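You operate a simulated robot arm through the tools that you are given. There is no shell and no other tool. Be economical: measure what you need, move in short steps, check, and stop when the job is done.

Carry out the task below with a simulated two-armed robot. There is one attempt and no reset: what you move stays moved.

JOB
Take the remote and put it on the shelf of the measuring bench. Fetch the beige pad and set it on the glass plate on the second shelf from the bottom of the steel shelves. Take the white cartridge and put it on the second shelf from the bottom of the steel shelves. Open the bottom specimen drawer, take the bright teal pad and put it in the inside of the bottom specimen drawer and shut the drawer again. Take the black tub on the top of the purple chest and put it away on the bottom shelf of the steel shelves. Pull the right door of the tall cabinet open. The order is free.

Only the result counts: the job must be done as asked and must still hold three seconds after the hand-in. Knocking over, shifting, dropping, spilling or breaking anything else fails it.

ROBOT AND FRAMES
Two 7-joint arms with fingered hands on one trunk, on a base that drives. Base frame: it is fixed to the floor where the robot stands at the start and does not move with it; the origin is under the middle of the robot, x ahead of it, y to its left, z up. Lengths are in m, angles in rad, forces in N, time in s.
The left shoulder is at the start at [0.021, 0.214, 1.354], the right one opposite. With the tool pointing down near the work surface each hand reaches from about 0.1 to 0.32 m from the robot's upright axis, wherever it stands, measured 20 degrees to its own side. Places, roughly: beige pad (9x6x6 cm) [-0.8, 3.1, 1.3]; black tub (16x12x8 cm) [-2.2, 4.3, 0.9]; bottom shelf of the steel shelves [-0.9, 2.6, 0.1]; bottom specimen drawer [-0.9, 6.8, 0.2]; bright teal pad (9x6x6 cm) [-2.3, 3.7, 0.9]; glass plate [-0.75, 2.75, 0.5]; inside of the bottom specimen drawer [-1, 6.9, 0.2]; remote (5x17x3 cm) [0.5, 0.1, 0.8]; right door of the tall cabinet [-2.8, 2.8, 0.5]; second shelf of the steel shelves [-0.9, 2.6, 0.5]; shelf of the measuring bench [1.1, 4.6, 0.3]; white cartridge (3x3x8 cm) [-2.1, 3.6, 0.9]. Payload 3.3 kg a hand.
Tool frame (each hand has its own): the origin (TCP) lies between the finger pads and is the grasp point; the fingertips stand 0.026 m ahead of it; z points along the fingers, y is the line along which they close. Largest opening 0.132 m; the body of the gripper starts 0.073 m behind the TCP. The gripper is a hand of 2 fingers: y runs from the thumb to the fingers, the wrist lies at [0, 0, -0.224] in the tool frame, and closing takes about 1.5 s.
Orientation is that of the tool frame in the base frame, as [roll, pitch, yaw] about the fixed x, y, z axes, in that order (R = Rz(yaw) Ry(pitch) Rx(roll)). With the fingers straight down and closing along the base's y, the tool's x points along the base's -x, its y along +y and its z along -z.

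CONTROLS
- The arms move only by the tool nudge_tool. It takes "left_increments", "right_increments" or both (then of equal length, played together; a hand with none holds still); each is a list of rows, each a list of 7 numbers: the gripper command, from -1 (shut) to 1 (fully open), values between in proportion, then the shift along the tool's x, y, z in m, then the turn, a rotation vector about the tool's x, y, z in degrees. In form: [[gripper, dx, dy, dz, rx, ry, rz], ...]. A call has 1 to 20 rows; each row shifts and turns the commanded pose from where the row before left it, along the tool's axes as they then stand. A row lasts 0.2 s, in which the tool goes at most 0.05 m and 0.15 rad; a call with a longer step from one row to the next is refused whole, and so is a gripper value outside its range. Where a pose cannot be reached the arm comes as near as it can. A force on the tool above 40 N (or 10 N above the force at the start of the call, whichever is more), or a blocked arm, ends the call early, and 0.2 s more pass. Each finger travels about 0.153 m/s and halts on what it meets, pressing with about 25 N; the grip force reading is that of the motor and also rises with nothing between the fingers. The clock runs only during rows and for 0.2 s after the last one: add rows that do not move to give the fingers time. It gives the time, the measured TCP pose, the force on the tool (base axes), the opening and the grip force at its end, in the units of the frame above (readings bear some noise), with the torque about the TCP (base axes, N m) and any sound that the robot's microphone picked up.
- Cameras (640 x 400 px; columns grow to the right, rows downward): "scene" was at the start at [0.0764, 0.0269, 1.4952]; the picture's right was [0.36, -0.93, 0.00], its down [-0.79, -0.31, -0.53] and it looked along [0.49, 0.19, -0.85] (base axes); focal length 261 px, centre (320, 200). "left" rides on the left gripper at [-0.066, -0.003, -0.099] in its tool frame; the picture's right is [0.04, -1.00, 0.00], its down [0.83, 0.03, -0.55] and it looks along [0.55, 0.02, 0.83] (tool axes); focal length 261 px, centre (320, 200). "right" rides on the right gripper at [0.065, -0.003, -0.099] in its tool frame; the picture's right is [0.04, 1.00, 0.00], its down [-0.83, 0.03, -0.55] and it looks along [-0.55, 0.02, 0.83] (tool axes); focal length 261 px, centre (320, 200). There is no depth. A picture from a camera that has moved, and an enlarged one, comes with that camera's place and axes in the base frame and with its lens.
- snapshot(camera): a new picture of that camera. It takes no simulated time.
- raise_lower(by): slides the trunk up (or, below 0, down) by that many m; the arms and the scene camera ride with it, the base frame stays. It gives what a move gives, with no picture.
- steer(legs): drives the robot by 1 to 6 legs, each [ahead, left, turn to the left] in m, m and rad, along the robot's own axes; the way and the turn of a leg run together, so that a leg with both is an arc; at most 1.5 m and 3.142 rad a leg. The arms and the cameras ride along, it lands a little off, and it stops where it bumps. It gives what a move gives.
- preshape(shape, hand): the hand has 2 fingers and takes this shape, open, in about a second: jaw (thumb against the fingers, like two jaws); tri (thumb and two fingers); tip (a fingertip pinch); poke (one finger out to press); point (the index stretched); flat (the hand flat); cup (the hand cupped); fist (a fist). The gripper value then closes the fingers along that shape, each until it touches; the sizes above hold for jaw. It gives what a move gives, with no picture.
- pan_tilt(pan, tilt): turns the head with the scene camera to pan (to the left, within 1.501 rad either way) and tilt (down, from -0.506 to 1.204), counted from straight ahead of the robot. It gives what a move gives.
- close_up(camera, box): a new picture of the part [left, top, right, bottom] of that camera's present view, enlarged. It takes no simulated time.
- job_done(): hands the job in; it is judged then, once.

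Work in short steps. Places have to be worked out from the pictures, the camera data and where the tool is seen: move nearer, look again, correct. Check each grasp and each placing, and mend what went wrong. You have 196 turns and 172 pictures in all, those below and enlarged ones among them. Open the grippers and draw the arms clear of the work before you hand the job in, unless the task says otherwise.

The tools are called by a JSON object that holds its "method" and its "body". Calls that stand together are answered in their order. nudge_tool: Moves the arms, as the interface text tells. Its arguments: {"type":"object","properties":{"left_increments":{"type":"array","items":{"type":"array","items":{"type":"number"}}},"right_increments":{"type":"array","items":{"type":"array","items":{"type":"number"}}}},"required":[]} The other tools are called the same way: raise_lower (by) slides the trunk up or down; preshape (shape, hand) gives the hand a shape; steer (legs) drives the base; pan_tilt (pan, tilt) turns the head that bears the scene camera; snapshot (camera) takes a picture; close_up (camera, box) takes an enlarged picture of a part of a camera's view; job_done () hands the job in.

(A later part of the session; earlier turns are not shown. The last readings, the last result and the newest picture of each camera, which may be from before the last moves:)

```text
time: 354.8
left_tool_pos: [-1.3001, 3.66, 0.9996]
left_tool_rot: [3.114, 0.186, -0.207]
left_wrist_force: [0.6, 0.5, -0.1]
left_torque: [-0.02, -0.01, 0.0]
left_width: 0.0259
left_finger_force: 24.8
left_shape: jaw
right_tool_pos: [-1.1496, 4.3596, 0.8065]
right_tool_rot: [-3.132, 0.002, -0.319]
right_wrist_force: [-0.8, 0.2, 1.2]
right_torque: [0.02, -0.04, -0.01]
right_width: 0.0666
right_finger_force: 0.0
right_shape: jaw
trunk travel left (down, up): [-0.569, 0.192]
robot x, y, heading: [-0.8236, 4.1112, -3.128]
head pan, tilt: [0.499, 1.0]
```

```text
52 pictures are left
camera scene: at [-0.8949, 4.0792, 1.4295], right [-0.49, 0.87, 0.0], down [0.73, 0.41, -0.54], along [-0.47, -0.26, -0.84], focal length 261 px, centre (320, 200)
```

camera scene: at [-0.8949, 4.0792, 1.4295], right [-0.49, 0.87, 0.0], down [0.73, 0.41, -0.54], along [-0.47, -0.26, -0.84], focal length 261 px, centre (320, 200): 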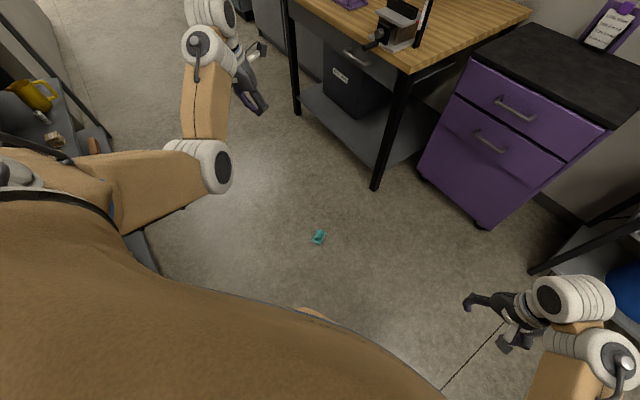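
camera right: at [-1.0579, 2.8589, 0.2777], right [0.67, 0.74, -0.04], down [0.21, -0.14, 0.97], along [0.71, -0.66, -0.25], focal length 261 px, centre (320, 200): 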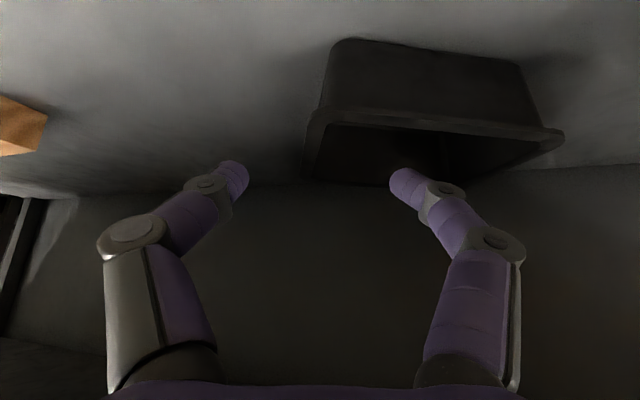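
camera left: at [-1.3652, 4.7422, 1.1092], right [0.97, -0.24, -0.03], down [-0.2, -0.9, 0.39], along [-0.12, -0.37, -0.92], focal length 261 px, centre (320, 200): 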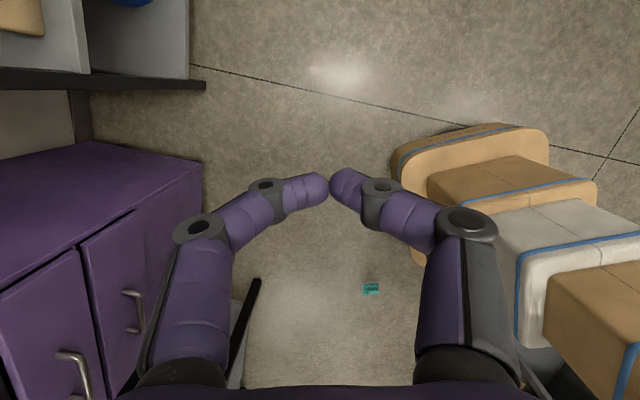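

{"method": "close_up", "body": {"camera": "scene", "box": [270, 200, 370, 275]}}

{"method": "snapshot", "body": {"camera": "left"}}

```text
5.33 times, centred on (320, 238) of scene
camera zoom: at [-0.8949, 4.0792, 1.4295], right [-0.49, 0.87, 0.0], down [0.73, 0.41, -0.54], along [-0.47, -0.26, -0.84], focal length 1394 px, centre (320, 0)
```

zoom: 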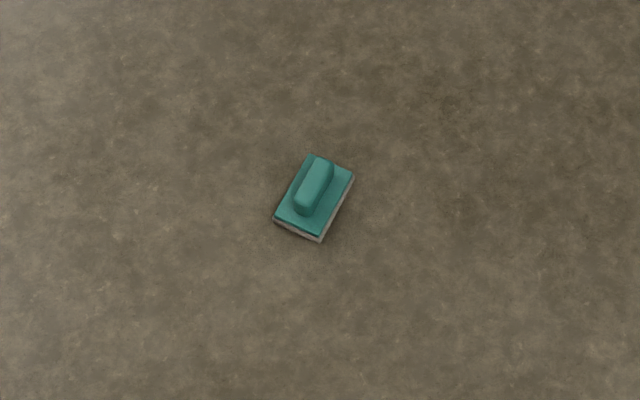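

```text
50 pictures are left
camera left: at [-1.3449, 3.6744, 1.1097], right [0.24, 0.97, -0.03], down [0.9, -0.21, 0.39], along [0.37, -0.12, -0.92], focal length 261 px, centre (320, 200)
```

left: 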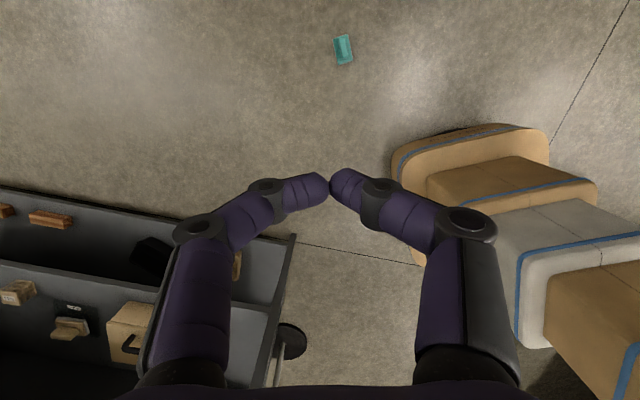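

The pad stands upright on the floor at (−1.457, 3.758), handle along x. I position so the left hand is above it, lower the trunk, open the hand, and start descending.

{"method": "steer", "body": {"legs": [[0.17, -0.08, -0.015]]}}

{"method": "raise_lower", "body": {"by": -0.4}}

{"method": "raise_lower", "body": {"by": -0.16}}

{"method": "nudge_tool", "body": {"left_increments": [[0, 0, 0, 0.01, 0, -8.4, 0], [0, 0.01, 0, 0.03, 0, -8.4, 0], [0, 0.018, 0, 0.034, 0, 0, 0], [0, 0.018, 0, 0.034, 0, 0, 0], [0, 0.018, 0, 0.034, 0, 0, 0], [0, 0.018, 0, 0.034, 0, 0, 0]]}}

{"method": "snapshot", "body": {"camera": "left"}}

```text
time: 356.4
left_tool_pos: [-1.4777, 3.7479, 0.9991]
left_tool_rot: [3.116, 0.186, -0.221]
left_wrist_force: [0.2, -0.6, -0.1]
left_torque: [-0.01, 0.03, 0.01]
left_width: 0.0262
left_finger_force: 25.4
left_shape: jaw
right_tool_pos: [-1.3159, 4.4438, 0.8068]
right_tool_rot: [-3.132, -0.001, -0.336]
right_wrist_force: [-0.7, 1.0, 0.1]
right_torque: [-0.01, -0.03, -0.01]
right_width: 0.0664
right_finger_force: 0.2
right_shape: jaw
trunk travel left (down, up): [-0.569, 0.192]
robot x, y, heading: [-0.9928, 4.1929, 3.142]
head pan, tilt: [0.499, 1.0]
```

```text
time: 360.2
left_tool_pos: [-1.4525, 3.7473, 0.5083]
left_tool_rot: [-3.127, -0.009, -0.216]
left_wrist_force: [-0.6, 0.5, -0.4]
left_torque: [0.02, -0.01, 0.0]
left_width: 0.0261
left_finger_force: 25.1
left_shape: jaw
right_tool_pos: [-1.3152, 4.4437, 0.407]
right_tool_rot: [-3.133, 0.003, -0.337]
right_wrist_force: [0.5, 0.2, -0.6]
right_torque: [-0.01, 0.01, -0.03]
right_width: 0.0661
right_finger_force: 0.0
right_shape: jaw
trunk travel left (down, up): [-0.169, 0.592]
robot x, y, heading: [-0.9897, 4.1907, 3.136]
head pan, tilt: [0.499, 1.0]
```

```text
time: 362.0
left_tool_pos: [-1.4075, 3.7468, 0.2731]
left_tool_rot: [-3.085, -0.202, -0.223]
left_wrist_force: [0.4, -0.7, 0.4]
left_torque: [0.04, 0.01, -0.01]
left_width: 0.0263
left_finger_force: 25.1
left_shape: jaw
right_tool_pos: [-1.3153, 4.4429, 0.2465]
right_tool_rot: [-3.136, 0.001, -0.338]
right_wrist_force: [0.2, -0.2, 0.0]
right_torque: [0.01, 0.0, 0.01]
right_width: 0.0659
right_finger_force: 0.0
right_shape: jaw
trunk travel left (down, up): [-0.009, 0.752]
robot x, y, heading: [-0.9948, 4.1865, 3.137]
head pan, tilt: [0.499, 1.0]
```

```text
time: 363.4
left_tool_pos: [-1.3328, 3.7424, 0.0912]
left_tool_rot: [-3.085, 0.09, -0.206]
left_wrist_force: [0.2, 0.4, -0.6]
left_torque: [-0.02, -0.01, 0.02]
left_width: 0.0655
left_finger_force: 0.0
left_shape: jaw
right_tool_pos: [-1.3144, 4.4437, 0.2462]
right_tool_rot: [-3.133, 0.003, -0.336]
right_wrist_force: [-0.4, -0.5, -0.7]
right_torque: [0.01, -0.01, 0.03]
right_width: 0.066
right_finger_force: 0.0
right_shape: jaw
trunk travel left (down, up): [-0.009, 0.752]
robot x, y, heading: [-0.9921, 4.1889, 3.134]
head pan, tilt: [0.499, 1.0]
```

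```text
49 pictures are left
camera left: at [-1.3885, 3.7509, 0.196], right [0.25, 0.97, 0.05], down [0.85, -0.24, 0.47], along [0.47, -0.07, -0.88], focal length 261 px, centre (320, 200)
```

left: 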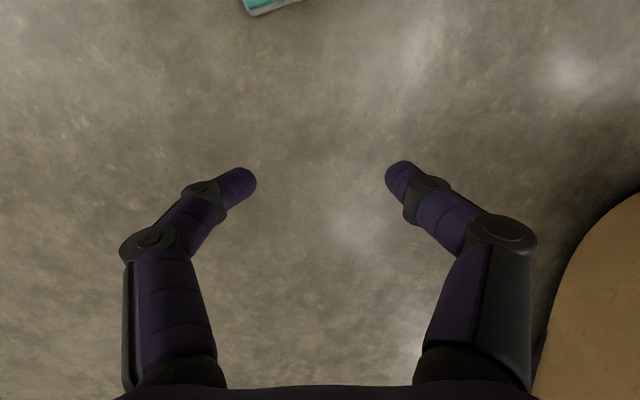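

I raise slightly, tilt forward, correct yaw by +18°, and advance toward the pad.

{"method": "nudge_tool", "body": {"left_increments": [[0.2, -0.0335, 0, -0.0125, 0, -7, -4.5], [0.2, -0.0316, 0, 0.0017, 0, -7, -4.5], [0.2, -0.026, 0, 0.012, 0, -7, -4.5], [0.2, -0.01, 0, 0.006, 0, -7, -4.5]]}}

{"method": "snapshot", "body": {"camera": "left"}}

```text
time: 364.4
left_tool_pos: [-1.4391, 3.7528, 0.1091]
left_tool_rot: [-2.96, 0.546, 0.184]
left_wrist_force: [0.2, 0.3, 0.1]
left_torque: [0.0, -0.03, 0.01]
left_width: 0.0789
left_finger_force: 0.1
left_shape: jaw
right_tool_pos: [-1.3147, 4.4426, 0.2466]
right_tool_rot: [-3.135, 0.001, -0.336]
right_wrist_force: [0.5, 0.4, -1.3]
right_torque: [0.0, -0.03, 0.0]
right_width: 0.0659
right_finger_force: 0.1
right_shape: jaw
trunk travel left (down, up): [-0.009, 0.752]
robot x, y, heading: [-0.9924, 4.1938, 3.132]
head pan, tilt: [0.499, 1.0]
```

```text
48 pictures are left
camera left: at [-1.4408, 3.7369, 0.2261], right [-0.05, 0.99, 0.13], down [1.0, 0.05, 0.03], along [0.02, 0.13, -0.99], focal length 261 px, centre (320, 200)
```

left: 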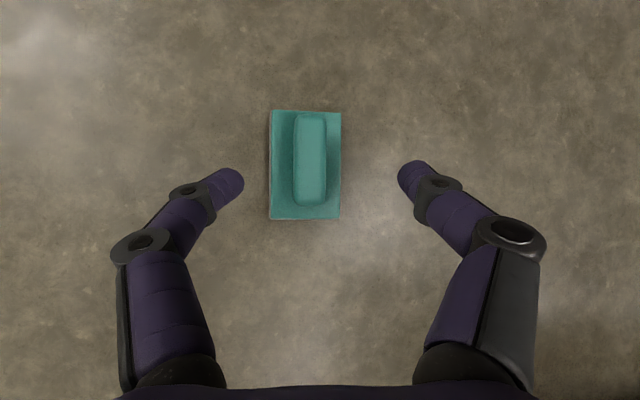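

Aligned over the handle. I descend 5.4 cm, 2.4 cm forward, and close across the handle's thickness.

{"method": "nudge_tool", "body": {"left_increments": [[0.2, 0.0025, 0.0035, 0.0195, 0, 0, 0], [0.2, 0.0025, 0.0035, 0.0195, 0, 0, 0], [0.2, 0.0025, 0.0035, 0.0187, 0, 0, 0], [-0.3, 0, 0, 0, 0, 0, 0], [-0.7, 0, 0, 0, 0, 0, 0], [-1, 0, 0, 0, 0, 0, 0], [-1, 0, 0, 0, 0, 0, 0], [-1, 0, 0, 0, 0, 0, 0]]}}

{"method": "snapshot", "body": {"camera": "left"}}

```text
time: 366.2
left_tool_pos: [-1.451, 3.7411, 0.0551]
left_tool_rot: [-2.973, 0.534, 0.191]
left_wrist_force: [-0.5, -0.7, -0.5]
left_torque: [-0.03, -0.02, -0.02]
left_width: 0.0169
left_finger_force: 25.1
left_shape: jaw
left hand out of reach, approached as far as the arm can: row 3
right_tool_pos: [-1.3153, 4.4435, 0.2471]
right_tool_rot: [-3.134, 0.003, -0.334]
right_wrist_force: [0.3, 1.4, -0.4]
right_torque: [0.0, 0.02, 0.01]
right_width: 0.0661
right_finger_force: 0.1
right_shape: jaw
trunk travel left (down, up): [-0.009, 0.752]
robot x, y, heading: [-0.9887, 4.1927, 3.138]
head pan, tilt: [0.499, 1.0]
```

```text
47 pictures are left
camera left: at [-1.4547, 3.7268, 0.1732], right [-0.07, 0.99, 0.12], down [1.0, 0.06, 0.04], along [0.03, 0.13, -0.99], focal length 261 px, centre (320, 200)
```

left: 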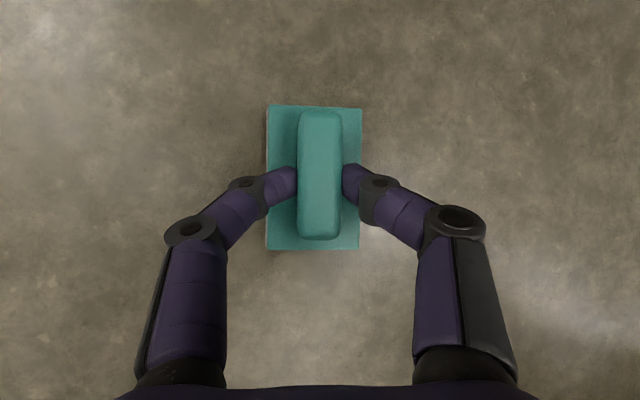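

Gripped across the handle. I raise the trunk gently, turn to the drawers' facing direction, and move toward the aisle sideways with the arms compact.

{"method": "raise_lower", "body": {"by": 0.38}}

{"method": "steer", "body": {"legs": [[0, 0, -0.53], [0.44, -0.54, 0]]}}

{"method": "pan_tilt", "body": {"pan": -0.9, "tilt": 0.6}}

{"method": "snapshot", "body": {"camera": "scene"}}

```text
time: 369.9
left_tool_pos: [-1.5942, 3.7422, 0.6147]
left_tool_rot: [-2.86, 0.898, 0.266]
left_wrist_force: [0.2, 0.4, -1.3]
left_torque: [-0.03, -0.01, 0.01]
left_width: 0.017
left_finger_force: 25.0
left_shape: jaw
right_tool_pos: [-1.3149, 4.4437, 0.626]
right_tool_rot: [-3.133, 0.001, -0.335]
right_wrist_force: [0.3, 0.0, 0.8]
right_torque: [-0.03, 0.0, -0.03]
right_width: 0.0661
right_finger_force: 0.1
right_shape: jaw
trunk travel left (down, up): [-0.389, 0.372]
robot x, y, heading: [-0.9934, 4.1925, 3.135]
head pan, tilt: [0.499, 1.0]
```

```text
time: 375.2
left_tool_pos: [-1.8382, 4.7833, 0.6158]
left_tool_rot: [-2.86, 0.899, -0.253]
left_wrist_force: [-0.7, 0.0, -0.5]
left_torque: [0.0, -0.02, -0.02]
left_width: 0.0166
left_finger_force: 25.4
left_shape: jaw
right_tool_pos: [-1.2469, 5.2534, 0.6273]
right_tool_rot: [-3.132, 0.001, -0.856]
right_wrist_force: [-0.2, -0.5, 0.4]
right_torque: [0.03, -0.01, 0.02]
right_width: 0.0661
right_finger_force: 0.2
right_shape: jaw
trunk travel left (down, up): [-0.389, 0.372]
robot x, y, heading: [-1.0943, 4.8755, 2.616]
head pan, tilt: [0.499, 1.0]
```

```text
time: 376.7
left_tool_pos: [-1.8386, 4.7822, 0.6163]
left_tool_rot: [-2.859, 0.898, -0.252]
left_wrist_force: [-0.3, 0.9, -0.7]
left_torque: [-0.03, -0.01, -0.03]
left_width: 0.017
left_finger_force: 25.0
left_shape: jaw
right_tool_pos: [-1.2483, 5.2522, 0.6273]
right_tool_rot: [-3.133, 0.003, -0.854]
right_wrist_force: [0.2, 0.0, -0.4]
right_torque: [0.02, -0.01, 0.01]
right_width: 0.0661
right_finger_force: 0.1
right_shape: jaw
trunk travel left (down, up): [-0.389, 0.372]
robot x, y, heading: [-1.0917, 4.8717, 2.616]
head pan, tilt: [-0.901, 0.6]
```

```text
46 pictures are left
camera scene: at [-1.1287, 4.9761, 1.2808], right [0.99, 0.15, 0.0], down [0.08, -0.56, -0.82], along [-0.12, 0.82, -0.57], focal length 261 px, centre (320, 200)
```

scene: 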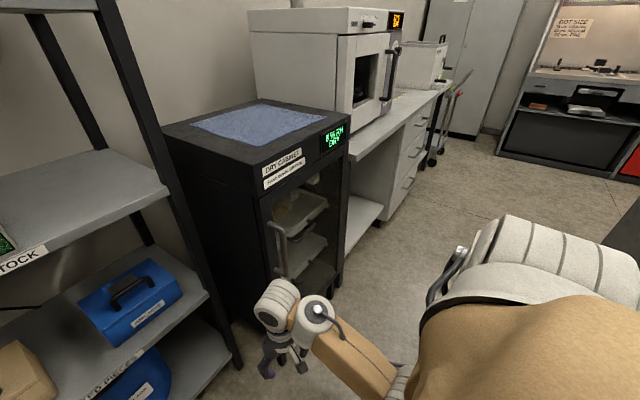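

The pad is still held, but the left arm drifted outward. I pull the left hand back slowly and restore its pitch.

{"method": "nudge_tool", "body": {"left_increments": [[-1, 0.0187, 0, -0.0208, 0, 3.5, 0], [-1, 0.02, 0, -0.0196, 0, 3.5, 0], [-1, 0.0211, 0, -0.0184, 0, 3.5, 0], [-1, 0.0222, 0, -0.017, 0, 3.5, 0], [-1, 0.0232, 0, -0.0157, 0, 3.5, 0], [-1, 0.0241, 0, -0.0143, 0, 3.5, 0]]}}

{"method": "snapshot", "body": {"camera": "left"}}

```text
time: 378.1
left_tool_pos: [-1.6887, 4.7077, 0.6031]
left_tool_rot: [-2.936, 0.541, -0.371]
left_wrist_force: [0.5, -0.2, 0.9]
left_torque: [-0.01, -0.03, 0.0]
left_width: 0.0164
left_finger_force: 25.4
left_shape: jaw
right_tool_pos: [-1.2479, 5.2522, 0.6269]
right_tool_rot: [-3.135, 0.002, -0.854]
right_wrist_force: [-0.3, -0.2, 0.2]
right_torque: [-0.02, 0.02, -0.01]
right_width: 0.0661
right_finger_force: 0.0
right_shape: jaw
trunk travel left (down, up): [-0.389, 0.372]
robot x, y, heading: [-1.0896, 4.876, 2.617]
head pan, tilt: [-0.901, 0.6]
```

```text
45 pictures are left
camera left: at [-1.701, 4.6935, 0.72], right [0.48, 0.86, 0.15], down [0.87, -0.49, 0.03], along [0.1, 0.12, -0.99], focal length 261 px, centre (320, 200)
```

left: 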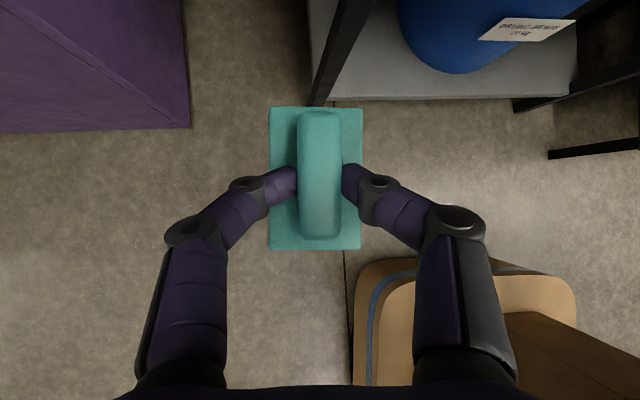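

Compact again with the pad held. I back 6 cm and slide right along the aisle, then look.

{"method": "steer", "body": {"legs": [[-0.06, 0, 0], [0, -1.05, 0]]}}

{"method": "pan_tilt", "body": {"pan": -0.4, "tilt": 0.8}}

{"method": "snapshot", "body": {"camera": "scene"}}

```text
time: 384.1
left_tool_pos: [-1.1064, 5.5963, 0.6026]
left_tool_rot: [-2.938, 0.543, -0.375]
left_wrist_force: [-0.3, -0.8, 0.5]
left_torque: [-0.01, -0.03, 0.03]
left_width: 0.0169
left_finger_force: 25.3
left_shape: jaw
right_tool_pos: [-0.6633, 6.1387, 0.6267]
right_tool_rot: [-3.133, 0.0, -0.861]
right_wrist_force: [-0.2, 0.5, 0.1]
right_torque: [0.0, 0.02, 0.01]
right_width: 0.066
right_finger_force: 0.0
right_shape: jaw
trunk travel left (down, up): [-0.389, 0.372]
robot x, y, heading: [-0.5101, 5.7613, 2.614]
head pan, tilt: [-0.901, 0.6]
```

```text
time: 385.1
left_tool_pos: [-1.1056, 5.5967, 0.6025]
left_tool_rot: [-2.938, 0.544, -0.375]
left_wrist_force: [0.4, -0.3, -0.9]
left_torque: [0.0, -0.03, -0.02]
left_width: 0.0166
left_finger_force: 24.6
left_shape: jaw
right_tool_pos: [-0.6631, 6.1402, 0.6269]
right_tool_rot: [-3.132, 0.001, -0.861]
right_wrist_force: [-0.1, 0.0, -0.5]
right_torque: [0.03, 0.01, 0.01]
right_width: 0.066
right_finger_force: 0.1
right_shape: jaw
trunk travel left (down, up): [-0.389, 0.372]
robot x, y, heading: [-0.5069, 5.7608, 2.608]
head pan, tilt: [-0.4, 0.799]
```

```text
44 pictures are left
camera scene: at [-0.5806, 5.8394, 1.2639], right [0.8, 0.6, 0.0], down [0.43, -0.57, -0.7], along [-0.42, 0.56, -0.72], focal length 261 px, centre (320, 200)
```

scene: 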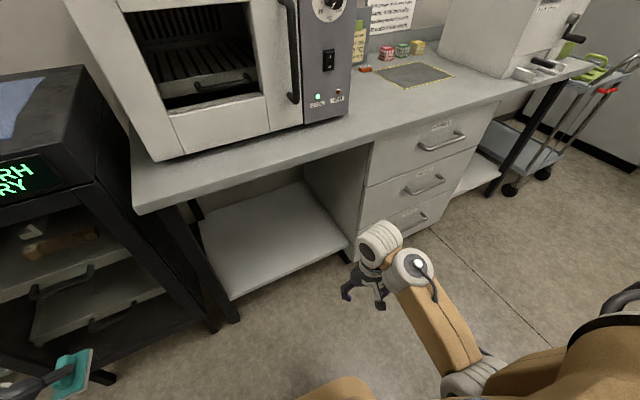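

{"method": "close_up", "body": {"camera": "scene", "box": [340, 110, 500, 260]}}

```text
2.67 times, centred on (420, 185) of scene
camera zoom: at [-0.5806, 5.8394, 1.2639], right [0.8, 0.6, 0.0], down [0.43, -0.57, -0.7], along [-0.42, 0.56, -0.72], focal length 697 px, centre (53, 240)
```

zoom: 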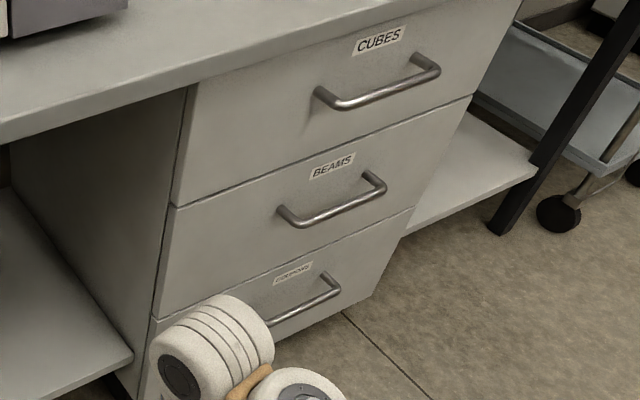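

The bottom drawer has a horizontal bar handle, so I need the right hand rolled 90° to grip it. I shift right, then tilt and roll the right hand.

{"method": "steer", "body": {"legs": [[0, -0.3, 0]]}}

{"method": "nudge_tool", "body": {"right_increments": [[0, -0.028, -0.01, 0.004, 0, -8.4, 0], [0, -0.027, -0.01, 0.008, 0, -8.4, 0], [0, -0.026, -0.01, 0.012, 0, -8.4, 0], [0, -0.024, -0.01, 0.016, 0, -8.4, 0], [0, -0.02, -0.01, 0.02, 0, -8.4, 0], [0, 0, 0, 0, 0, 0, 8.5], [0, 0, 0, 0, 0, 0, 8.5], [0, 0, 0, 0, 0, 0, 8.5], [0, 0, 0, 0, 0, 0, 8.5], [0, 0, 0, 0, 0, 0, 8.5], [0, 0, 0, 0, 0, 0, 8.5], [0, 0, 0, 0, 0, 0, 8.5], [0, 0, 0, 0, 0, 0, 8.5], [0, 0, 0, 0, 0, 0, 8.5], [0, 0, 0, 0, 0, 0, 8.5], [0, 0, 0, 0, 0, 0, 5]]}}

{"method": "snapshot", "body": {"camera": "scene"}}

```text
time: 387.1
left_tool_pos: [-0.9538, 5.8573, 0.6022]
left_tool_rot: [-2.938, 0.542, -0.375]
left_wrist_force: [-0.2, 1.0, -0.4]
left_torque: [0.01, 0.0, -0.01]
left_width: 0.0166
left_finger_force: 25.2
left_shape: jaw
right_tool_pos: [-0.5102, 6.3999, 0.6261]
right_tool_rot: [-3.132, 0.001, -0.861]
right_wrist_force: [-1.0, 2.0, 0.0]
right_torque: [-0.02, 0.0, -0.01]
right_width: 0.066
right_finger_force: 0.1
right_shape: jaw
trunk travel left (down, up): [-0.389, 0.372]
robot x, y, heading: [-0.3585, 6.0183, 2.616]
head pan, tilt: [-0.4, 0.799]
```

```text
time: 390.5
left_tool_pos: [-0.9534, 5.8566, 0.6018]
left_tool_rot: [-2.938, 0.542, -0.376]
left_wrist_force: [0.7, 0.0, 0.2]
left_torque: [0.0, -0.01, -0.01]
left_width: 0.0168
left_finger_force: 24.9
left_shape: jaw
right_tool_pos: [-0.5631, 6.5392, 0.6058]
right_tool_rot: [2.407, 0.007, -2.432]
right_wrist_force: [0.2, -0.8, -0.5]
right_torque: [-0.03, -0.01, 0.0]
right_width: 0.0663
right_finger_force: 0.0
right_shape: jaw
trunk travel left (down, up): [-0.389, 0.372]
robot x, y, heading: [-0.3547, 6.0189, 2.609]
head pan, tilt: [-0.4, 0.799]
```

```text
42 pictures are left
camera scene: at [-0.4278, 6.1003, 1.2639], right [0.8, 0.6, 0.0], down [0.43, -0.57, -0.7], along [-0.42, 0.56, -0.72], focal length 261 px, centre (320, 200)
```

scene: 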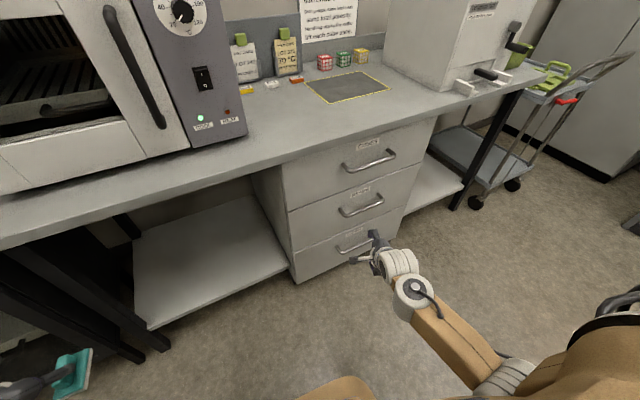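

The roll worked. I correct the hand's yaw, shift right 7 cm, and lower the trunk to handle height.

{"method": "nudge_tool", "body": {"right_increments": [[-0.25, 0, 0, 0, 0, 4.2, -4.7], [-0.25, 0, 0, 0, 0, 4.2, -4.7], [-0.25, 0, 0, 0, 0, 4.2, -4.7]]}}

{"method": "steer", "body": {"legs": [[0, -0.07, 0]]}}

{"method": "raise_lower", "body": {"by": -0.24}}

{"method": "snapshot", "body": {"camera": "right"}}

{"method": "snapshot", "body": {"camera": "scene"}}

```text
time: 391.3
left_tool_pos: [-0.9539, 5.8576, 0.603]
left_tool_rot: [-2.937, 0.543, -0.376]
left_wrist_force: [0.2, 0.0, -0.1]
left_torque: [-0.02, 0.02, 0.01]
left_width: 0.0168
left_finger_force: 25.5
left_shape: jaw
right_tool_pos: [-0.5632, 6.5386, 0.6042]
right_tool_rot: [2.412, 0.009, -2.1]
right_wrist_force: [0.0, -0.7, 0.0]
right_torque: [0.02, 0.0, -0.01]
right_width: 0.05
right_finger_force: 0.0
right_shape: jaw
trunk travel left (down, up): [-0.389, 0.372]
robot x, y, heading: [-0.3583, 6.0223, 2.614]
head pan, tilt: [-0.4, 0.799]
```

```text
time: 392.3
left_tool_pos: [-0.9182, 5.9191, 0.6026]
left_tool_rot: [-2.94, 0.543, -0.375]
left_wrist_force: [0.1, 0.1, -0.7]
left_torque: [-0.07, 0.0, 0.01]
left_width: 0.0168
left_finger_force: 25.3
left_shape: jaw
right_tool_pos: [-0.5289, 6.5998, 0.6046]
right_tool_rot: [2.411, 0.008, -2.102]
right_wrist_force: [0.2, 1.1, 0.3]
right_torque: [-0.02, 0.0, 0.01]
right_width: 0.05
right_finger_force: 0.1
right_shape: jaw
trunk travel left (down, up): [-0.389, 0.372]
robot x, y, heading: [-0.3235, 6.0789, 2.611]
head pan, tilt: [-0.4, 0.799]
```

```text
time: 394.8
left_tool_pos: [-0.9188, 5.9173, 0.3632]
left_tool_rot: [-2.939, 0.545, -0.376]
left_wrist_force: [0.1, 0.5, -0.3]
left_torque: [0.03, 0.03, -0.02]
left_width: 0.0166
left_finger_force: 25.0
left_shape: jaw
right_tool_pos: [-0.5277, 6.5998, 0.3661]
right_tool_rot: [2.41, 0.009, -2.101]
right_wrist_force: [1.2, -0.2, -0.4]
right_torque: [0.0, 0.0, -0.02]
right_width: 0.0499
right_finger_force: 0.2
right_shape: jaw
trunk travel left (down, up): [-0.149, 0.612]
robot x, y, heading: [-0.3195, 6.0832, 2.612]
head pan, tilt: [-0.4, 0.799]
```

```text
41 pictures are left
camera right: at [-0.5033, 6.5085, 0.4375], right [-0.67, 0.33, 0.67], down [0.72, 0.54, 0.44], along [-0.21, 0.77, -0.6], focal length 261 px, centre (320, 200)
```

right: 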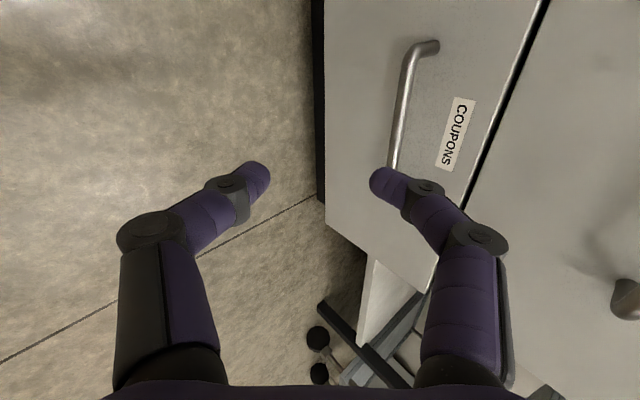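

```text
40 pictures are left
camera scene: at [-0.4421, 6.1897, 1.0193], right [0.8, 0.6, 0.0], down [0.43, -0.57, -0.7], along [-0.42, 0.56, -0.72], focal length 261 px, centre (320, 200)
```

scene: 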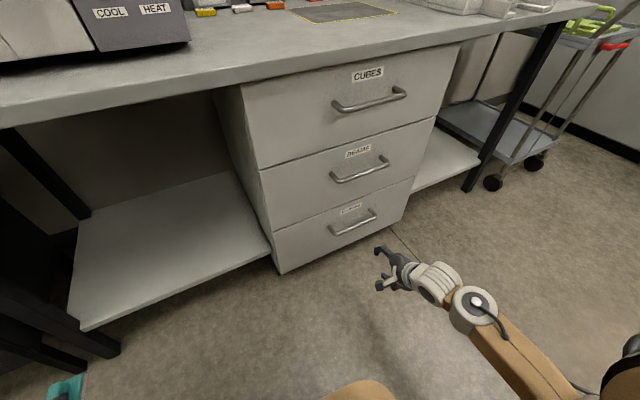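

Triangulated: handle centre ≈ (−0.72, 6.777, 0.243). I drive 0.147 forward and 0.056 right, then advance along the tool axis.

{"method": "steer", "body": {"legs": [[0.147, -0.056, 0]]}}

{"method": "nudge_tool", "body": {"right_increments": [[-0.25, 0, 0, 0.025, 0, 0, 0], [-0.25, 0, 0, 0.025, 0, 0, 0], [-0.25, 0, 0, 0.025, 0, 0, 0]]}}

{"method": "snapshot", "body": {"camera": "right"}}

{"method": "close_up", "body": {"camera": "scene", "box": [230, 100, 430, 250]}}

```text
time: 396.2
left_tool_pos: [-1.0189, 6.0415, 0.3616]
left_tool_rot: [-2.936, 0.544, -0.377]
left_wrist_force: [0.4, -0.8, 0.0]
left_torque: [-0.01, -0.01, -0.03]
left_width: 0.0164
left_finger_force: 25.1
left_shape: jaw
right_tool_pos: [-0.6286, 6.7221, 0.3644]
right_tool_rot: [2.41, 0.011, -2.102]
right_wrist_force: [-0.2, -0.6, 0.7]
right_torque: [-0.05, 0.01, 0.0]
right_width: 0.05
right_finger_force: 0.1
right_shape: jaw
trunk travel left (down, up): [-0.149, 0.612]
robot x, y, heading: [-0.4212, 6.2028, 2.615]
head pan, tilt: [-0.4, 0.799]
```

```text
time: 397.0
left_tool_pos: [-1.0189, 6.0428, 0.3616]
left_tool_rot: [-2.938, 0.543, -0.377]
left_wrist_force: [-0.2, 0.7, -0.3]
left_torque: [-0.01, -0.01, 0.01]
left_width: 0.0164
left_finger_force: 25.2
left_shape: jaw
right_tool_pos: [-0.6722, 6.7484, 0.3081]
right_tool_rot: [2.41, 0.011, -2.104]
right_wrist_force: [0.2, -0.3, -0.2]
right_torque: [-0.04, -0.01, -0.02]
right_width: 0.0501
right_finger_force: 0.0
right_shape: jaw
trunk travel left (down, up): [-0.149, 0.612]
robot x, y, heading: [-0.4252, 6.2041, 2.612]
head pan, tilt: [-0.4, 0.799]
```

```text
39 pictures are left
camera right: at [-0.646, 6.6564, 0.3803], right [-0.66, 0.34, 0.67], down [0.72, 0.54, 0.44], along [-0.21, 0.77, -0.6], focal length 261 px, centre (320, 200)
```

right: 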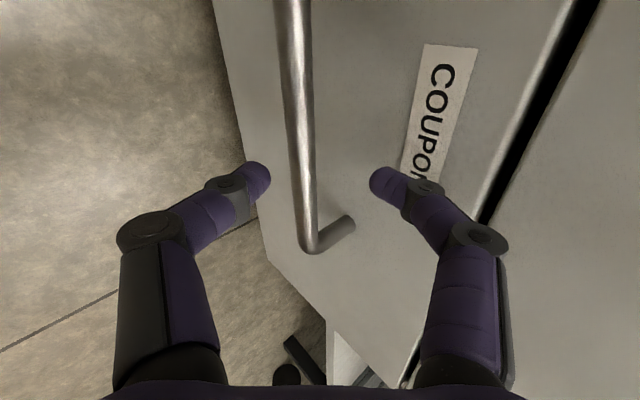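

```text
2.67 times, centred on (330, 175) of scene
camera zoom: at [-0.5424, 6.3131, 1.0192], right [0.8, 0.6, 0.0], down [0.43, -0.58, -0.7], along [-0.42, 0.56, -0.72], focal length 697 px, centre (293, 267)
```

zoom: 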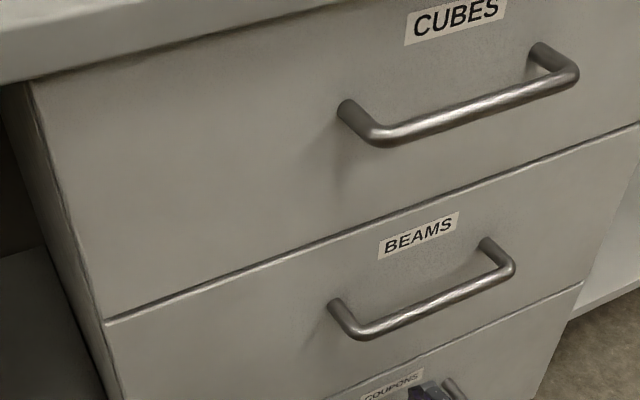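

The bar is between the fingers. I shift left 5 cm along it, centre it, advance 6.5 cm, and close.

{"method": "nudge_tool", "body": {"right_increments": [[-0.25, 0.025, -0.006, 0, 0, 0, 0], [-0.25, 0.025, -0.006, 0, 0, 0, 0], [-0.25, 0, 0, 0.02, 0, 0, 0], [-0.25, 0, 0, 0.02, 0, 0, 0], [-0.25, 0, 0, 0.02, 0, 0, 0], [-0.25, 0, 0, 0.006, 0, 0, 0]]}}

{"method": "snapshot", "body": {"camera": "right"}}

```text
time: 398.4
left_tool_pos: [-1.019, 6.0416, 0.3625]
left_tool_rot: [-2.939, 0.546, -0.376]
left_wrist_force: [0.2, -0.4, -1.3]
left_torque: [0.0, 0.03, -0.01]
left_width: 0.0168
left_finger_force: 25.3
left_shape: jaw
right_tool_pos: [-0.7217, 6.7239, 0.2514]
right_tool_rot: [2.413, 0.011, -2.105]
right_wrist_force: [31.9, -14.8, 13.3]
right_torque: [0.48, 0.97, -0.1]
right_width: 0.0387
right_finger_force: 0.0
right_shape: jaw
trunk travel left (down, up): [-0.149, 0.612]
robot x, y, heading: [-0.423, 6.2048, 2.61]
head pan, tilt: [-0.4, 0.799]
```

```text
37 pictures are left
camera right: at [-0.6978, 6.6321, 0.3224], right [-0.67, 0.34, 0.66], down [0.72, 0.54, 0.44], along [-0.21, 0.77, -0.6], focal length 261 px, centre (320, 200)
```

right: 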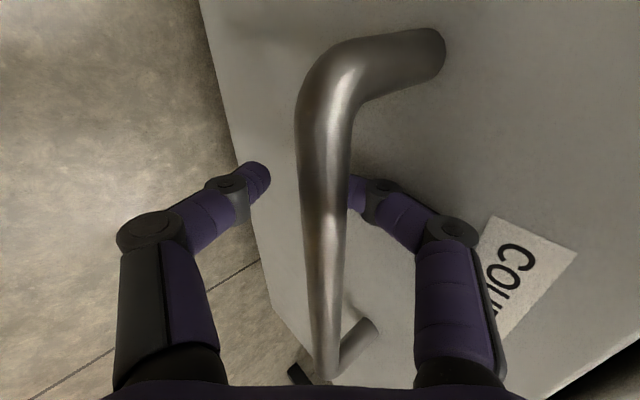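

The bar is between the fingers and the inner finger touches the face. I back off 4 mm and close.

{"method": "nudge_tool", "body": {"right_increments": [[-0.25, 0, 0, -0.005, 0, 0, 0], [-0.6, 0, 0, 0, 0, 0, 0], [-1, 0, 0, 0, 0, 0, 0], [-1, 0, 0, 0, 0, 0, 0], [-1, 0, 0, 0, 0, 0, 0], [-1, 0, 0, 0, 0, 0, 0]]}}

```text
time: 399.8
left_tool_pos: [-1.0192, 6.0409, 0.3618]
left_tool_rot: [-2.936, 0.543, -0.377]
left_wrist_force: [0.7, -0.9, -0.5]
left_torque: [0.04, 0.0, 0.01]
left_width: 0.0168
left_finger_force: 25.3
left_shape: jaw
right_tool_pos: [-0.724, 6.723, 0.2563]
right_tool_rot: [2.408, 0.007, -2.102]
right_wrist_force: [1.4, -1.0, -0.2]
right_torque: [0.02, 0.06, -0.02]
right_width: 0.0003
right_finger_force: 24.8
right_shape: jaw
trunk travel left (down, up): [-0.149, 0.612]
robot x, y, heading: [-0.4189, 6.2043, 2.609]
head pan, tilt: [-0.4, 0.799]
```

{"method": "snapshot", "body": {"camera": "right"}}

```text
36 pictures are left
camera right: at [-0.6986, 6.6311, 0.3276], right [-0.66, 0.34, 0.67], down [0.72, 0.54, 0.44], along [-0.21, 0.77, -0.6], focal length 261 px, centre (320, 200)
```

right: 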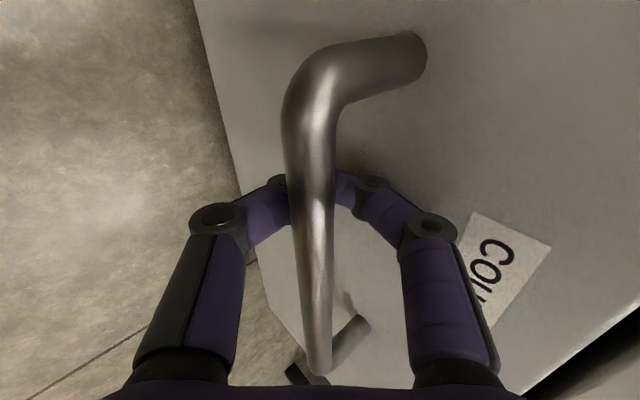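

The fingertips have closed beyond the bar, so the finger loop encloses it. I pull by driving back.

{"method": "steer", "body": {"legs": [[-0.12, 0, 0]]}}

{"method": "snapshot", "body": {"camera": "scene"}}

```text
time: 401.1
left_tool_pos: [-0.9147, 5.9824, 0.3624]
left_tool_rot: [-2.938, 0.542, -0.377]
left_wrist_force: [0.6, -0.3, 0.2]
left_torque: [-0.01, 0.01, -0.01]
left_width: 0.0167
left_finger_force: 24.8
left_shape: jaw
right_tool_pos: [-0.6197, 6.6607, 0.2537]
right_tool_rot: [2.412, 0.009, -2.101]
right_wrist_force: [0.5, -0.4, -0.4]
right_torque: [0.0, 0.01, 0.01]
right_width: 0.0
right_finger_force: 25.6
right_shape: jaw
trunk travel left (down, up): [-0.149, 0.612]
robot x, y, heading: [-0.3165, 6.1436, 2.612]
head pan, tilt: [-0.4, 0.799]
```

```text
35 pictures are left
camera scene: at [-0.4384, 6.252, 1.0191], right [0.8, 0.6, 0.0], down [0.43, -0.58, -0.7], along [-0.42, 0.56, -0.72], focal length 261 px, centre (320, 200)
```

scene: 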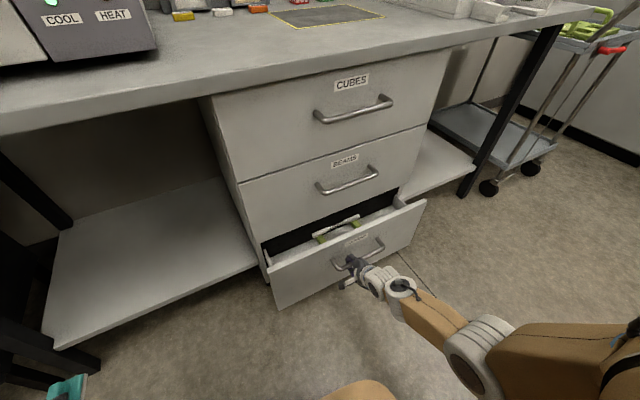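

The drawer opens. I pull another 0.15 m.

{"method": "steer", "body": {"legs": [[-0.15, 0, 0]]}}

{"method": "snapshot", "body": {"camera": "scene"}}

```text
time: 402.4
left_tool_pos: [-0.786, 5.9041, 0.3623]
left_tool_rot: [-2.938, 0.542, -0.379]
left_wrist_force: [0.5, -0.3, -1.4]
left_torque: [0.02, 0.01, -0.04]
left_width: 0.0164
left_finger_force: 25.0
left_shape: jaw
right_tool_pos: [-0.4875, 6.5845, 0.254]
right_tool_rot: [2.411, 0.009, -2.103]
right_wrist_force: [0.7, -0.1, 0.4]
right_torque: [0.03, -0.03, 0.01]
right_width: 0.0003
right_finger_force: 25.0
right_shape: jaw
trunk travel left (down, up): [-0.149, 0.612]
robot x, y, heading: [-0.1868, 6.0633, 2.612]
head pan, tilt: [-0.4, 0.799]
```

```text
34 pictures are left
camera scene: at [-0.3081, 6.1752, 1.0191], right [0.8, 0.6, 0.0], down [0.43, -0.58, -0.7], along [-0.41, 0.56, -0.72], focal length 261 px, centre (320, 200)
```

scene: 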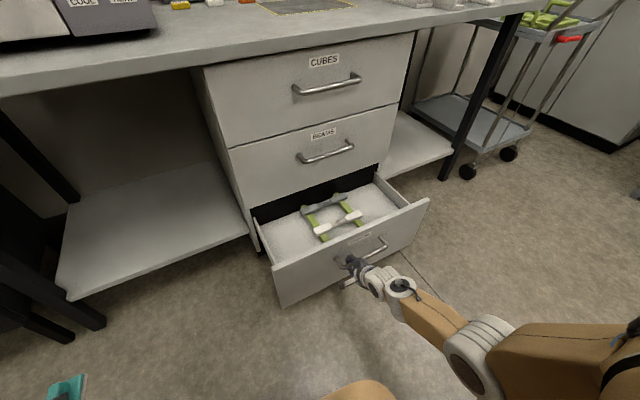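

The drawer is open ~0.27 m with free room at its left side. I release the handle and retreat the right hand, then raise the trunk a bit.

{"method": "nudge_tool", "body": {"right_increments": [[-0.6, 0, 0, 0, 0, 0, 0], [-0.1, 0, 0, 0, 0, 0, 0], [-0.1, 0, 0, 0, 0, 0, 0], [-0.1, 0, 0, -0.02, 0, 0, 0], [-0.1, 0, 0, -0.025, 0, 0, 0], [-0.1, 0, 0, -0.03, 0, 0, 0], [-0.1, 0, 0, -0.03, 0, 0, 0]]}}

{"method": "raise_lower", "body": {"by": 0.15}}

{"method": "steer", "body": {"legs": [[0, -0.61, 0]]}}

{"method": "snapshot", "body": {"camera": "left"}}

```text
time: 404.0
left_tool_pos: [-0.785, 5.9045, 0.3629]
left_tool_rot: [-2.938, 0.544, -0.379]
left_wrist_force: [0.8, 0.1, 0.2]
left_torque: [0.0, -0.03, -0.01]
left_width: 0.0168
left_finger_force: 25.1
left_shape: jaw
right_tool_pos: [-0.4272, 6.5471, 0.3326]
right_tool_rot: [2.411, 0.008, -2.104]
right_wrist_force: [0.8, 0.7, 0.3]
right_torque: [-0.01, -0.03, 0.01]
right_width: 0.0589
right_finger_force: 0.0
right_shape: jaw
trunk travel left (down, up): [-0.149, 0.612]
robot x, y, heading: [-0.1857, 6.0609, 2.612]
head pan, tilt: [-0.4, 0.799]
```

```text
time: 405.8
left_tool_pos: [-0.7851, 5.904, 0.5106]
left_tool_rot: [-2.937, 0.54, -0.378]
left_wrist_force: [-0.2, 0.0, -1.0]
left_torque: [-0.02, -0.02, -0.05]
left_width: 0.0165
left_finger_force: 24.9
left_shape: jaw
right_tool_pos: [-0.4287, 6.5471, 0.4832]
right_tool_rot: [2.413, 0.009, -2.102]
right_wrist_force: [0.0, 0.2, 0.0]
right_torque: [0.02, 0.02, 0.0]
right_width: 0.0588
right_finger_force: 0.1
right_shape: jaw
trunk travel left (down, up): [-0.299, 0.462]
robot x, y, heading: [-0.1844, 6.0662, 2.607]
head pan, tilt: [-0.4, 0.799]
```

```text
time: 407.4
left_tool_pos: [-0.7341, 6.0457, 0.5129]
left_tool_rot: [-2.937, 0.543, -0.434]
left_wrist_force: [-0.5, 0.1, -1.5]
left_torque: [-0.02, 0.02, -0.03]
left_width: 0.0169
left_finger_force: 25.3
left_shape: jaw
right_tool_pos: [-0.3429, 6.669, 0.4832]
right_tool_rot: [2.411, 0.009, -2.155]
right_wrist_force: [0.2, -0.6, -0.2]
right_torque: [0.02, -0.02, -0.01]
right_width: 0.0592
right_finger_force: 0.1
right_shape: jaw
trunk travel left (down, up): [-0.299, 0.462]
robot x, y, heading: [-0.126, 6.1732, 2.555]
head pan, tilt: [-0.4, 0.799]
stopped in leg 1: the robot was blocked; the commanded pose is now the measured one
```

```text
33 pictures are left
camera left: at [-0.7479, 6.0327, 0.63], right [0.54, 0.83, 0.15], down [0.84, -0.55, 0.03], along [0.11, 0.11, -0.99], focal length 261 px, centre (320, 200)
```

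left: 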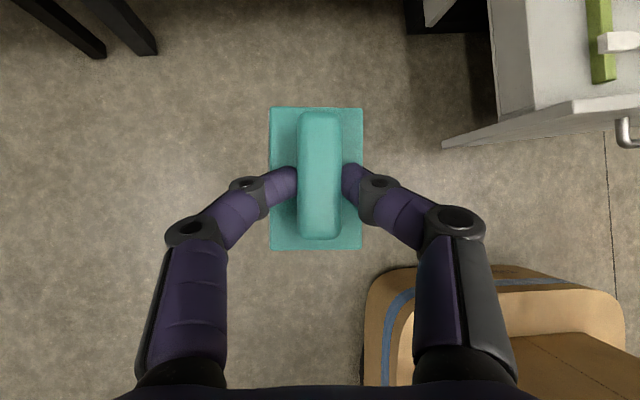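

Probably the base's rear brushed the bench. I move forward 0.12 m (hands are above the drawer rim), fix the heading, and slide right again.

{"method": "steer", "body": {"legs": [[0.12, 0, 0.06], [0, -0.48, 0]]}}

{"method": "snapshot", "body": {"camera": "left"}}

```text
time: 411.1
left_tool_pos: [-0.5868, 6.4965, 0.5118]
left_tool_rot: [-2.937, 0.543, -0.376]
left_wrist_force: [-0.2, -0.2, -0.7]
left_torque: [0.01, -0.02, -0.02]
left_width: 0.0166
left_finger_force: 25.5
left_shape: jaw
right_tool_pos: [-0.2323, 7.1403, 0.4831]
right_tool_rot: [2.412, 0.008, -2.101]
right_wrist_force: [-1.3, 0.6, 0.3]
right_torque: [0.0, 0.02, -0.03]
right_width: 0.0593
right_finger_force: 0.1
right_shape: jaw
trunk travel left (down, up): [-0.299, 0.462]
robot x, y, heading: [0.011, 6.6573, 2.612]
head pan, tilt: [-0.4, 0.799]
```

```text
32 pictures are left
camera left: at [-0.5994, 6.4818, 0.6299], right [0.49, 0.86, 0.15], down [0.87, -0.5, 0.03], along [0.1, 0.12, -0.99], focal length 261 px, centre (320, 200)
```

left: 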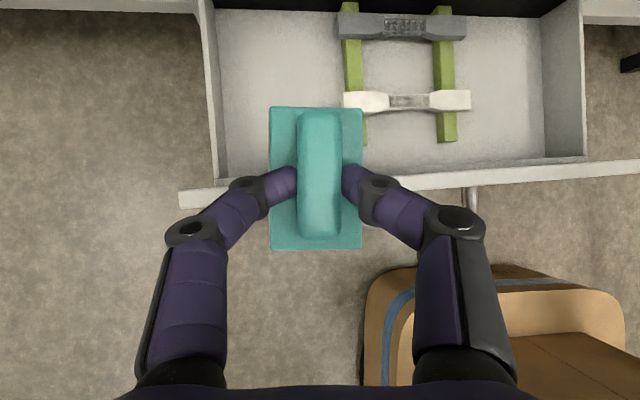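

The free left part of the drawer is just ahead. I drive 0.10 m forward and extend the arm 6 cm, then look.

{"method": "steer", "body": {"legs": [[0.1, 0.016, 0]]}}

{"method": "nudge_tool", "body": {"left_increments": [[-1, -0.0177, 0, 0.0107, 0, 0, 0], [-1, -0.0177, 0, 0.0107, 0, 0, 0], [-1, -0.0177, 0, 0.0107, 0, 0, 0]]}}

{"method": "raise_lower", "body": {"by": -0.15}}

{"method": "snapshot", "body": {"camera": "left"}}

```text
time: 412.3
left_tool_pos: [-0.6805, 6.5317, 0.512]
left_tool_rot: [-2.937, 0.543, -0.375]
left_wrist_force: [0.2, -0.1, -0.1]
left_torque: [0.03, -0.02, 0.01]
left_width: 0.0165
left_finger_force: 25.1
left_shape: jaw
right_tool_pos: [-0.326, 7.1756, 0.4839]
right_tool_rot: [2.412, 0.009, -2.099]
right_wrist_force: [-0.4, -0.6, 0.0]
right_torque: [0.03, 0.0, 0.0]
right_width: 0.0591
right_finger_force: 0.1
right_shape: jaw
trunk travel left (down, up): [-0.299, 0.462]
robot x, y, heading: [-0.0827, 6.6948, 2.612]
head pan, tilt: [-0.4, 0.799]
```

```text
time: 413.1
left_tool_pos: [-0.7368, 6.5597, 0.5145]
left_tool_rot: [-2.938, 0.542, -0.373]
left_wrist_force: [0.3, 0.6, -0.2]
left_torque: [-0.04, 0.0, -0.03]
left_width: 0.0164
left_finger_force: 25.2
left_shape: jaw
right_tool_pos: [-0.3262, 7.1752, 0.4846]
right_tool_rot: [2.412, 0.011, -2.098]
right_wrist_force: [0.7, 0.1, -0.2]
right_torque: [-0.01, -0.01, -0.03]
right_width: 0.0589
right_finger_force: 0.1
right_shape: jaw
trunk travel left (down, up): [-0.299, 0.462]
robot x, y, heading: [-0.0838, 6.6962, 2.616]
head pan, tilt: [-0.4, 0.799]
```

```text
time: 414.8
left_tool_pos: [-0.7365, 6.5594, 0.3639]
left_tool_rot: [-2.938, 0.543, -0.373]
left_wrist_force: [-0.6, -0.8, -0.6]
left_torque: [0.03, 0.01, -0.02]
left_width: 0.0164
left_finger_force: 25.4
left_shape: jaw
right_tool_pos: [-0.3273, 7.1766, 0.3338]
right_tool_rot: [2.412, 0.008, -2.098]
right_wrist_force: [0.2, 0.1, -0.2]
right_torque: [0.01, 0.01, 0.03]
right_width: 0.0592
right_finger_force: 0.1
right_shape: jaw
trunk travel left (down, up): [-0.149, 0.612]
robot x, y, heading: [-0.0836, 6.6931, 2.614]
head pan, tilt: [-0.4, 0.799]
```

```text
31 pictures are left
camera left: at [-0.7483, 6.5455, 0.481], right [0.49, 0.86, 0.15], down [0.87, -0.5, 0.03], along [0.1, 0.12, -0.99], focal length 261 px, centre (320, 200)
```

left: 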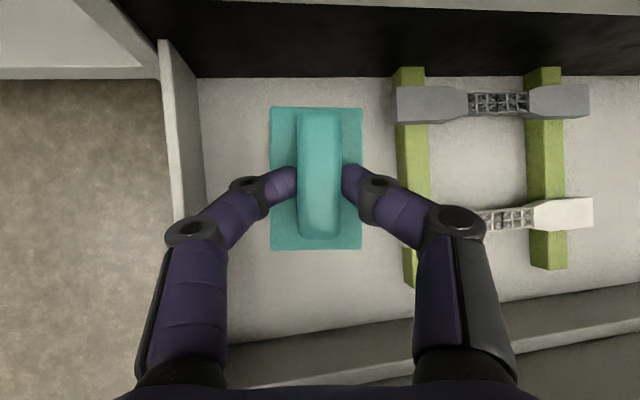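

Well positioned. I lower into the drawer in steps.

{"method": "nudge_tool", "body": {"left_increments": [[-1, 0.0103, 0, 0.0171, 0, 0, 0], [-1, 0.0103, 0, 0.0171, 0, 0, 0], [-1, 0.0103, 0, 0.0171, 0, 0, 0]]}}

{"method": "snapshot", "body": {"camera": "left"}}

```text
time: 415.6
left_tool_pos: [-0.7318, 6.5682, 0.303]
left_tool_rot: [-2.937, 0.542, -0.376]
left_wrist_force: [-0.2, -0.3, -1.7]
left_torque: [-0.02, 0.0, -0.01]
left_width: 0.0165
left_finger_force: 24.5
left_shape: jaw
right_tool_pos: [-0.3272, 7.176, 0.3331]
right_tool_rot: [2.411, 0.01, -2.098]
right_wrist_force: [0.2, 0.7, 0.3]
right_torque: [0.0, -0.03, 0.01]
right_width: 0.0589
right_finger_force: 0.0
right_shape: jaw
trunk travel left (down, up): [-0.149, 0.612]
robot x, y, heading: [-0.0829, 6.6959, 2.617]
head pan, tilt: [-0.4, 0.799]
```

```text
30 pictures are left
camera left: at [-0.744, 6.5546, 0.4206], right [0.49, 0.86, 0.15], down [0.87, -0.5, 0.03], along [0.1, 0.12, -0.99], focal length 261 px, centre (320, 200)
```

left: 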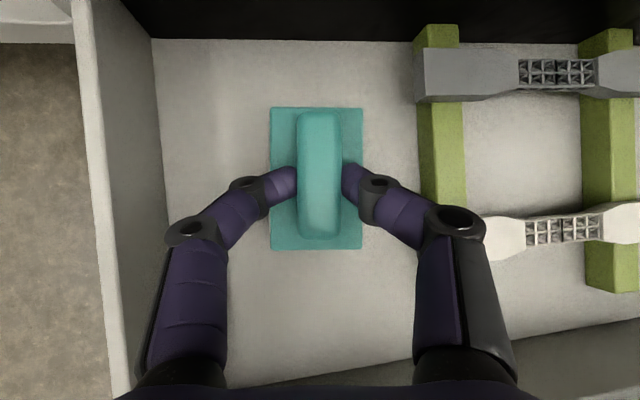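

I shift 2 cm left to stay away from the specimens, then lower further.

{"method": "nudge_tool", "body": {"left_increments": [[-1, 0, 0.012, 0, 0, 0, 0], [-1, 0, 0.012, 0, 0, 0, 0], [-1, 0.0103, 0.003, 0.0165, 0, 0, 0], [-1, 0.0052, 0.0015, 0.0085, 0, 0, 0], [-1, 0.0052, 0.0015, 0.0085, 0, 0, 0]]}}

{"method": "snapshot", "body": {"camera": "left"}}

```text
time: 416.8
left_tool_pos: [-0.7513, 6.5495, 0.2716]
left_tool_rot: [-2.95, 0.565, -0.382]
left_wrist_force: [-1.2, 3.5, 24.7]
left_torque: [0.23, 0.14, -0.08]
left_width: 0.0219
left_finger_force: 25.0
left_shape: jaw
right_tool_pos: [-0.3267, 7.1759, 0.3327]
right_tool_rot: [2.411, 0.007, -2.097]
right_wrist_force: [0.2, 0.6, -0.4]
right_torque: [0.0, -0.04, 0.02]
right_width: 0.0591
right_finger_force: 0.2
right_shape: jaw
trunk travel left (down, up): [-0.149, 0.612]
robot x, y, heading: [-0.0857, 6.6926, 2.613]
head pan, tilt: [-0.4, 0.799]
stopped in row 5 (left hand): the force on the tool passed its limit at 54 N (the readings are from after the stop); the commanded pose is now the measured one
```

```text
29 pictures are left
camera left: at [-0.7603, 6.5354, 0.3891], right [0.49, 0.86, 0.14], down [0.87, -0.5, 0.01], along [0.08, 0.12, -0.99], focal length 261 px, centre (320, 200)
```

left: 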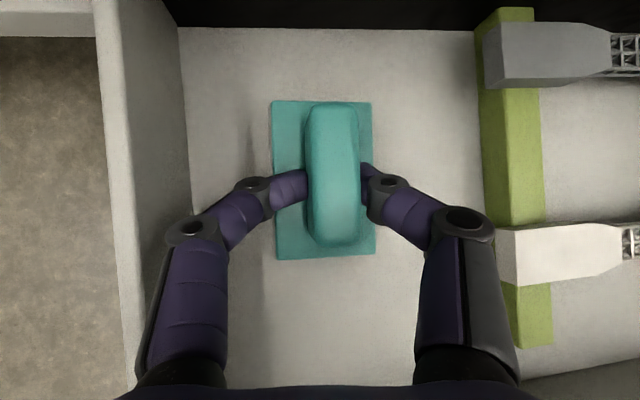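

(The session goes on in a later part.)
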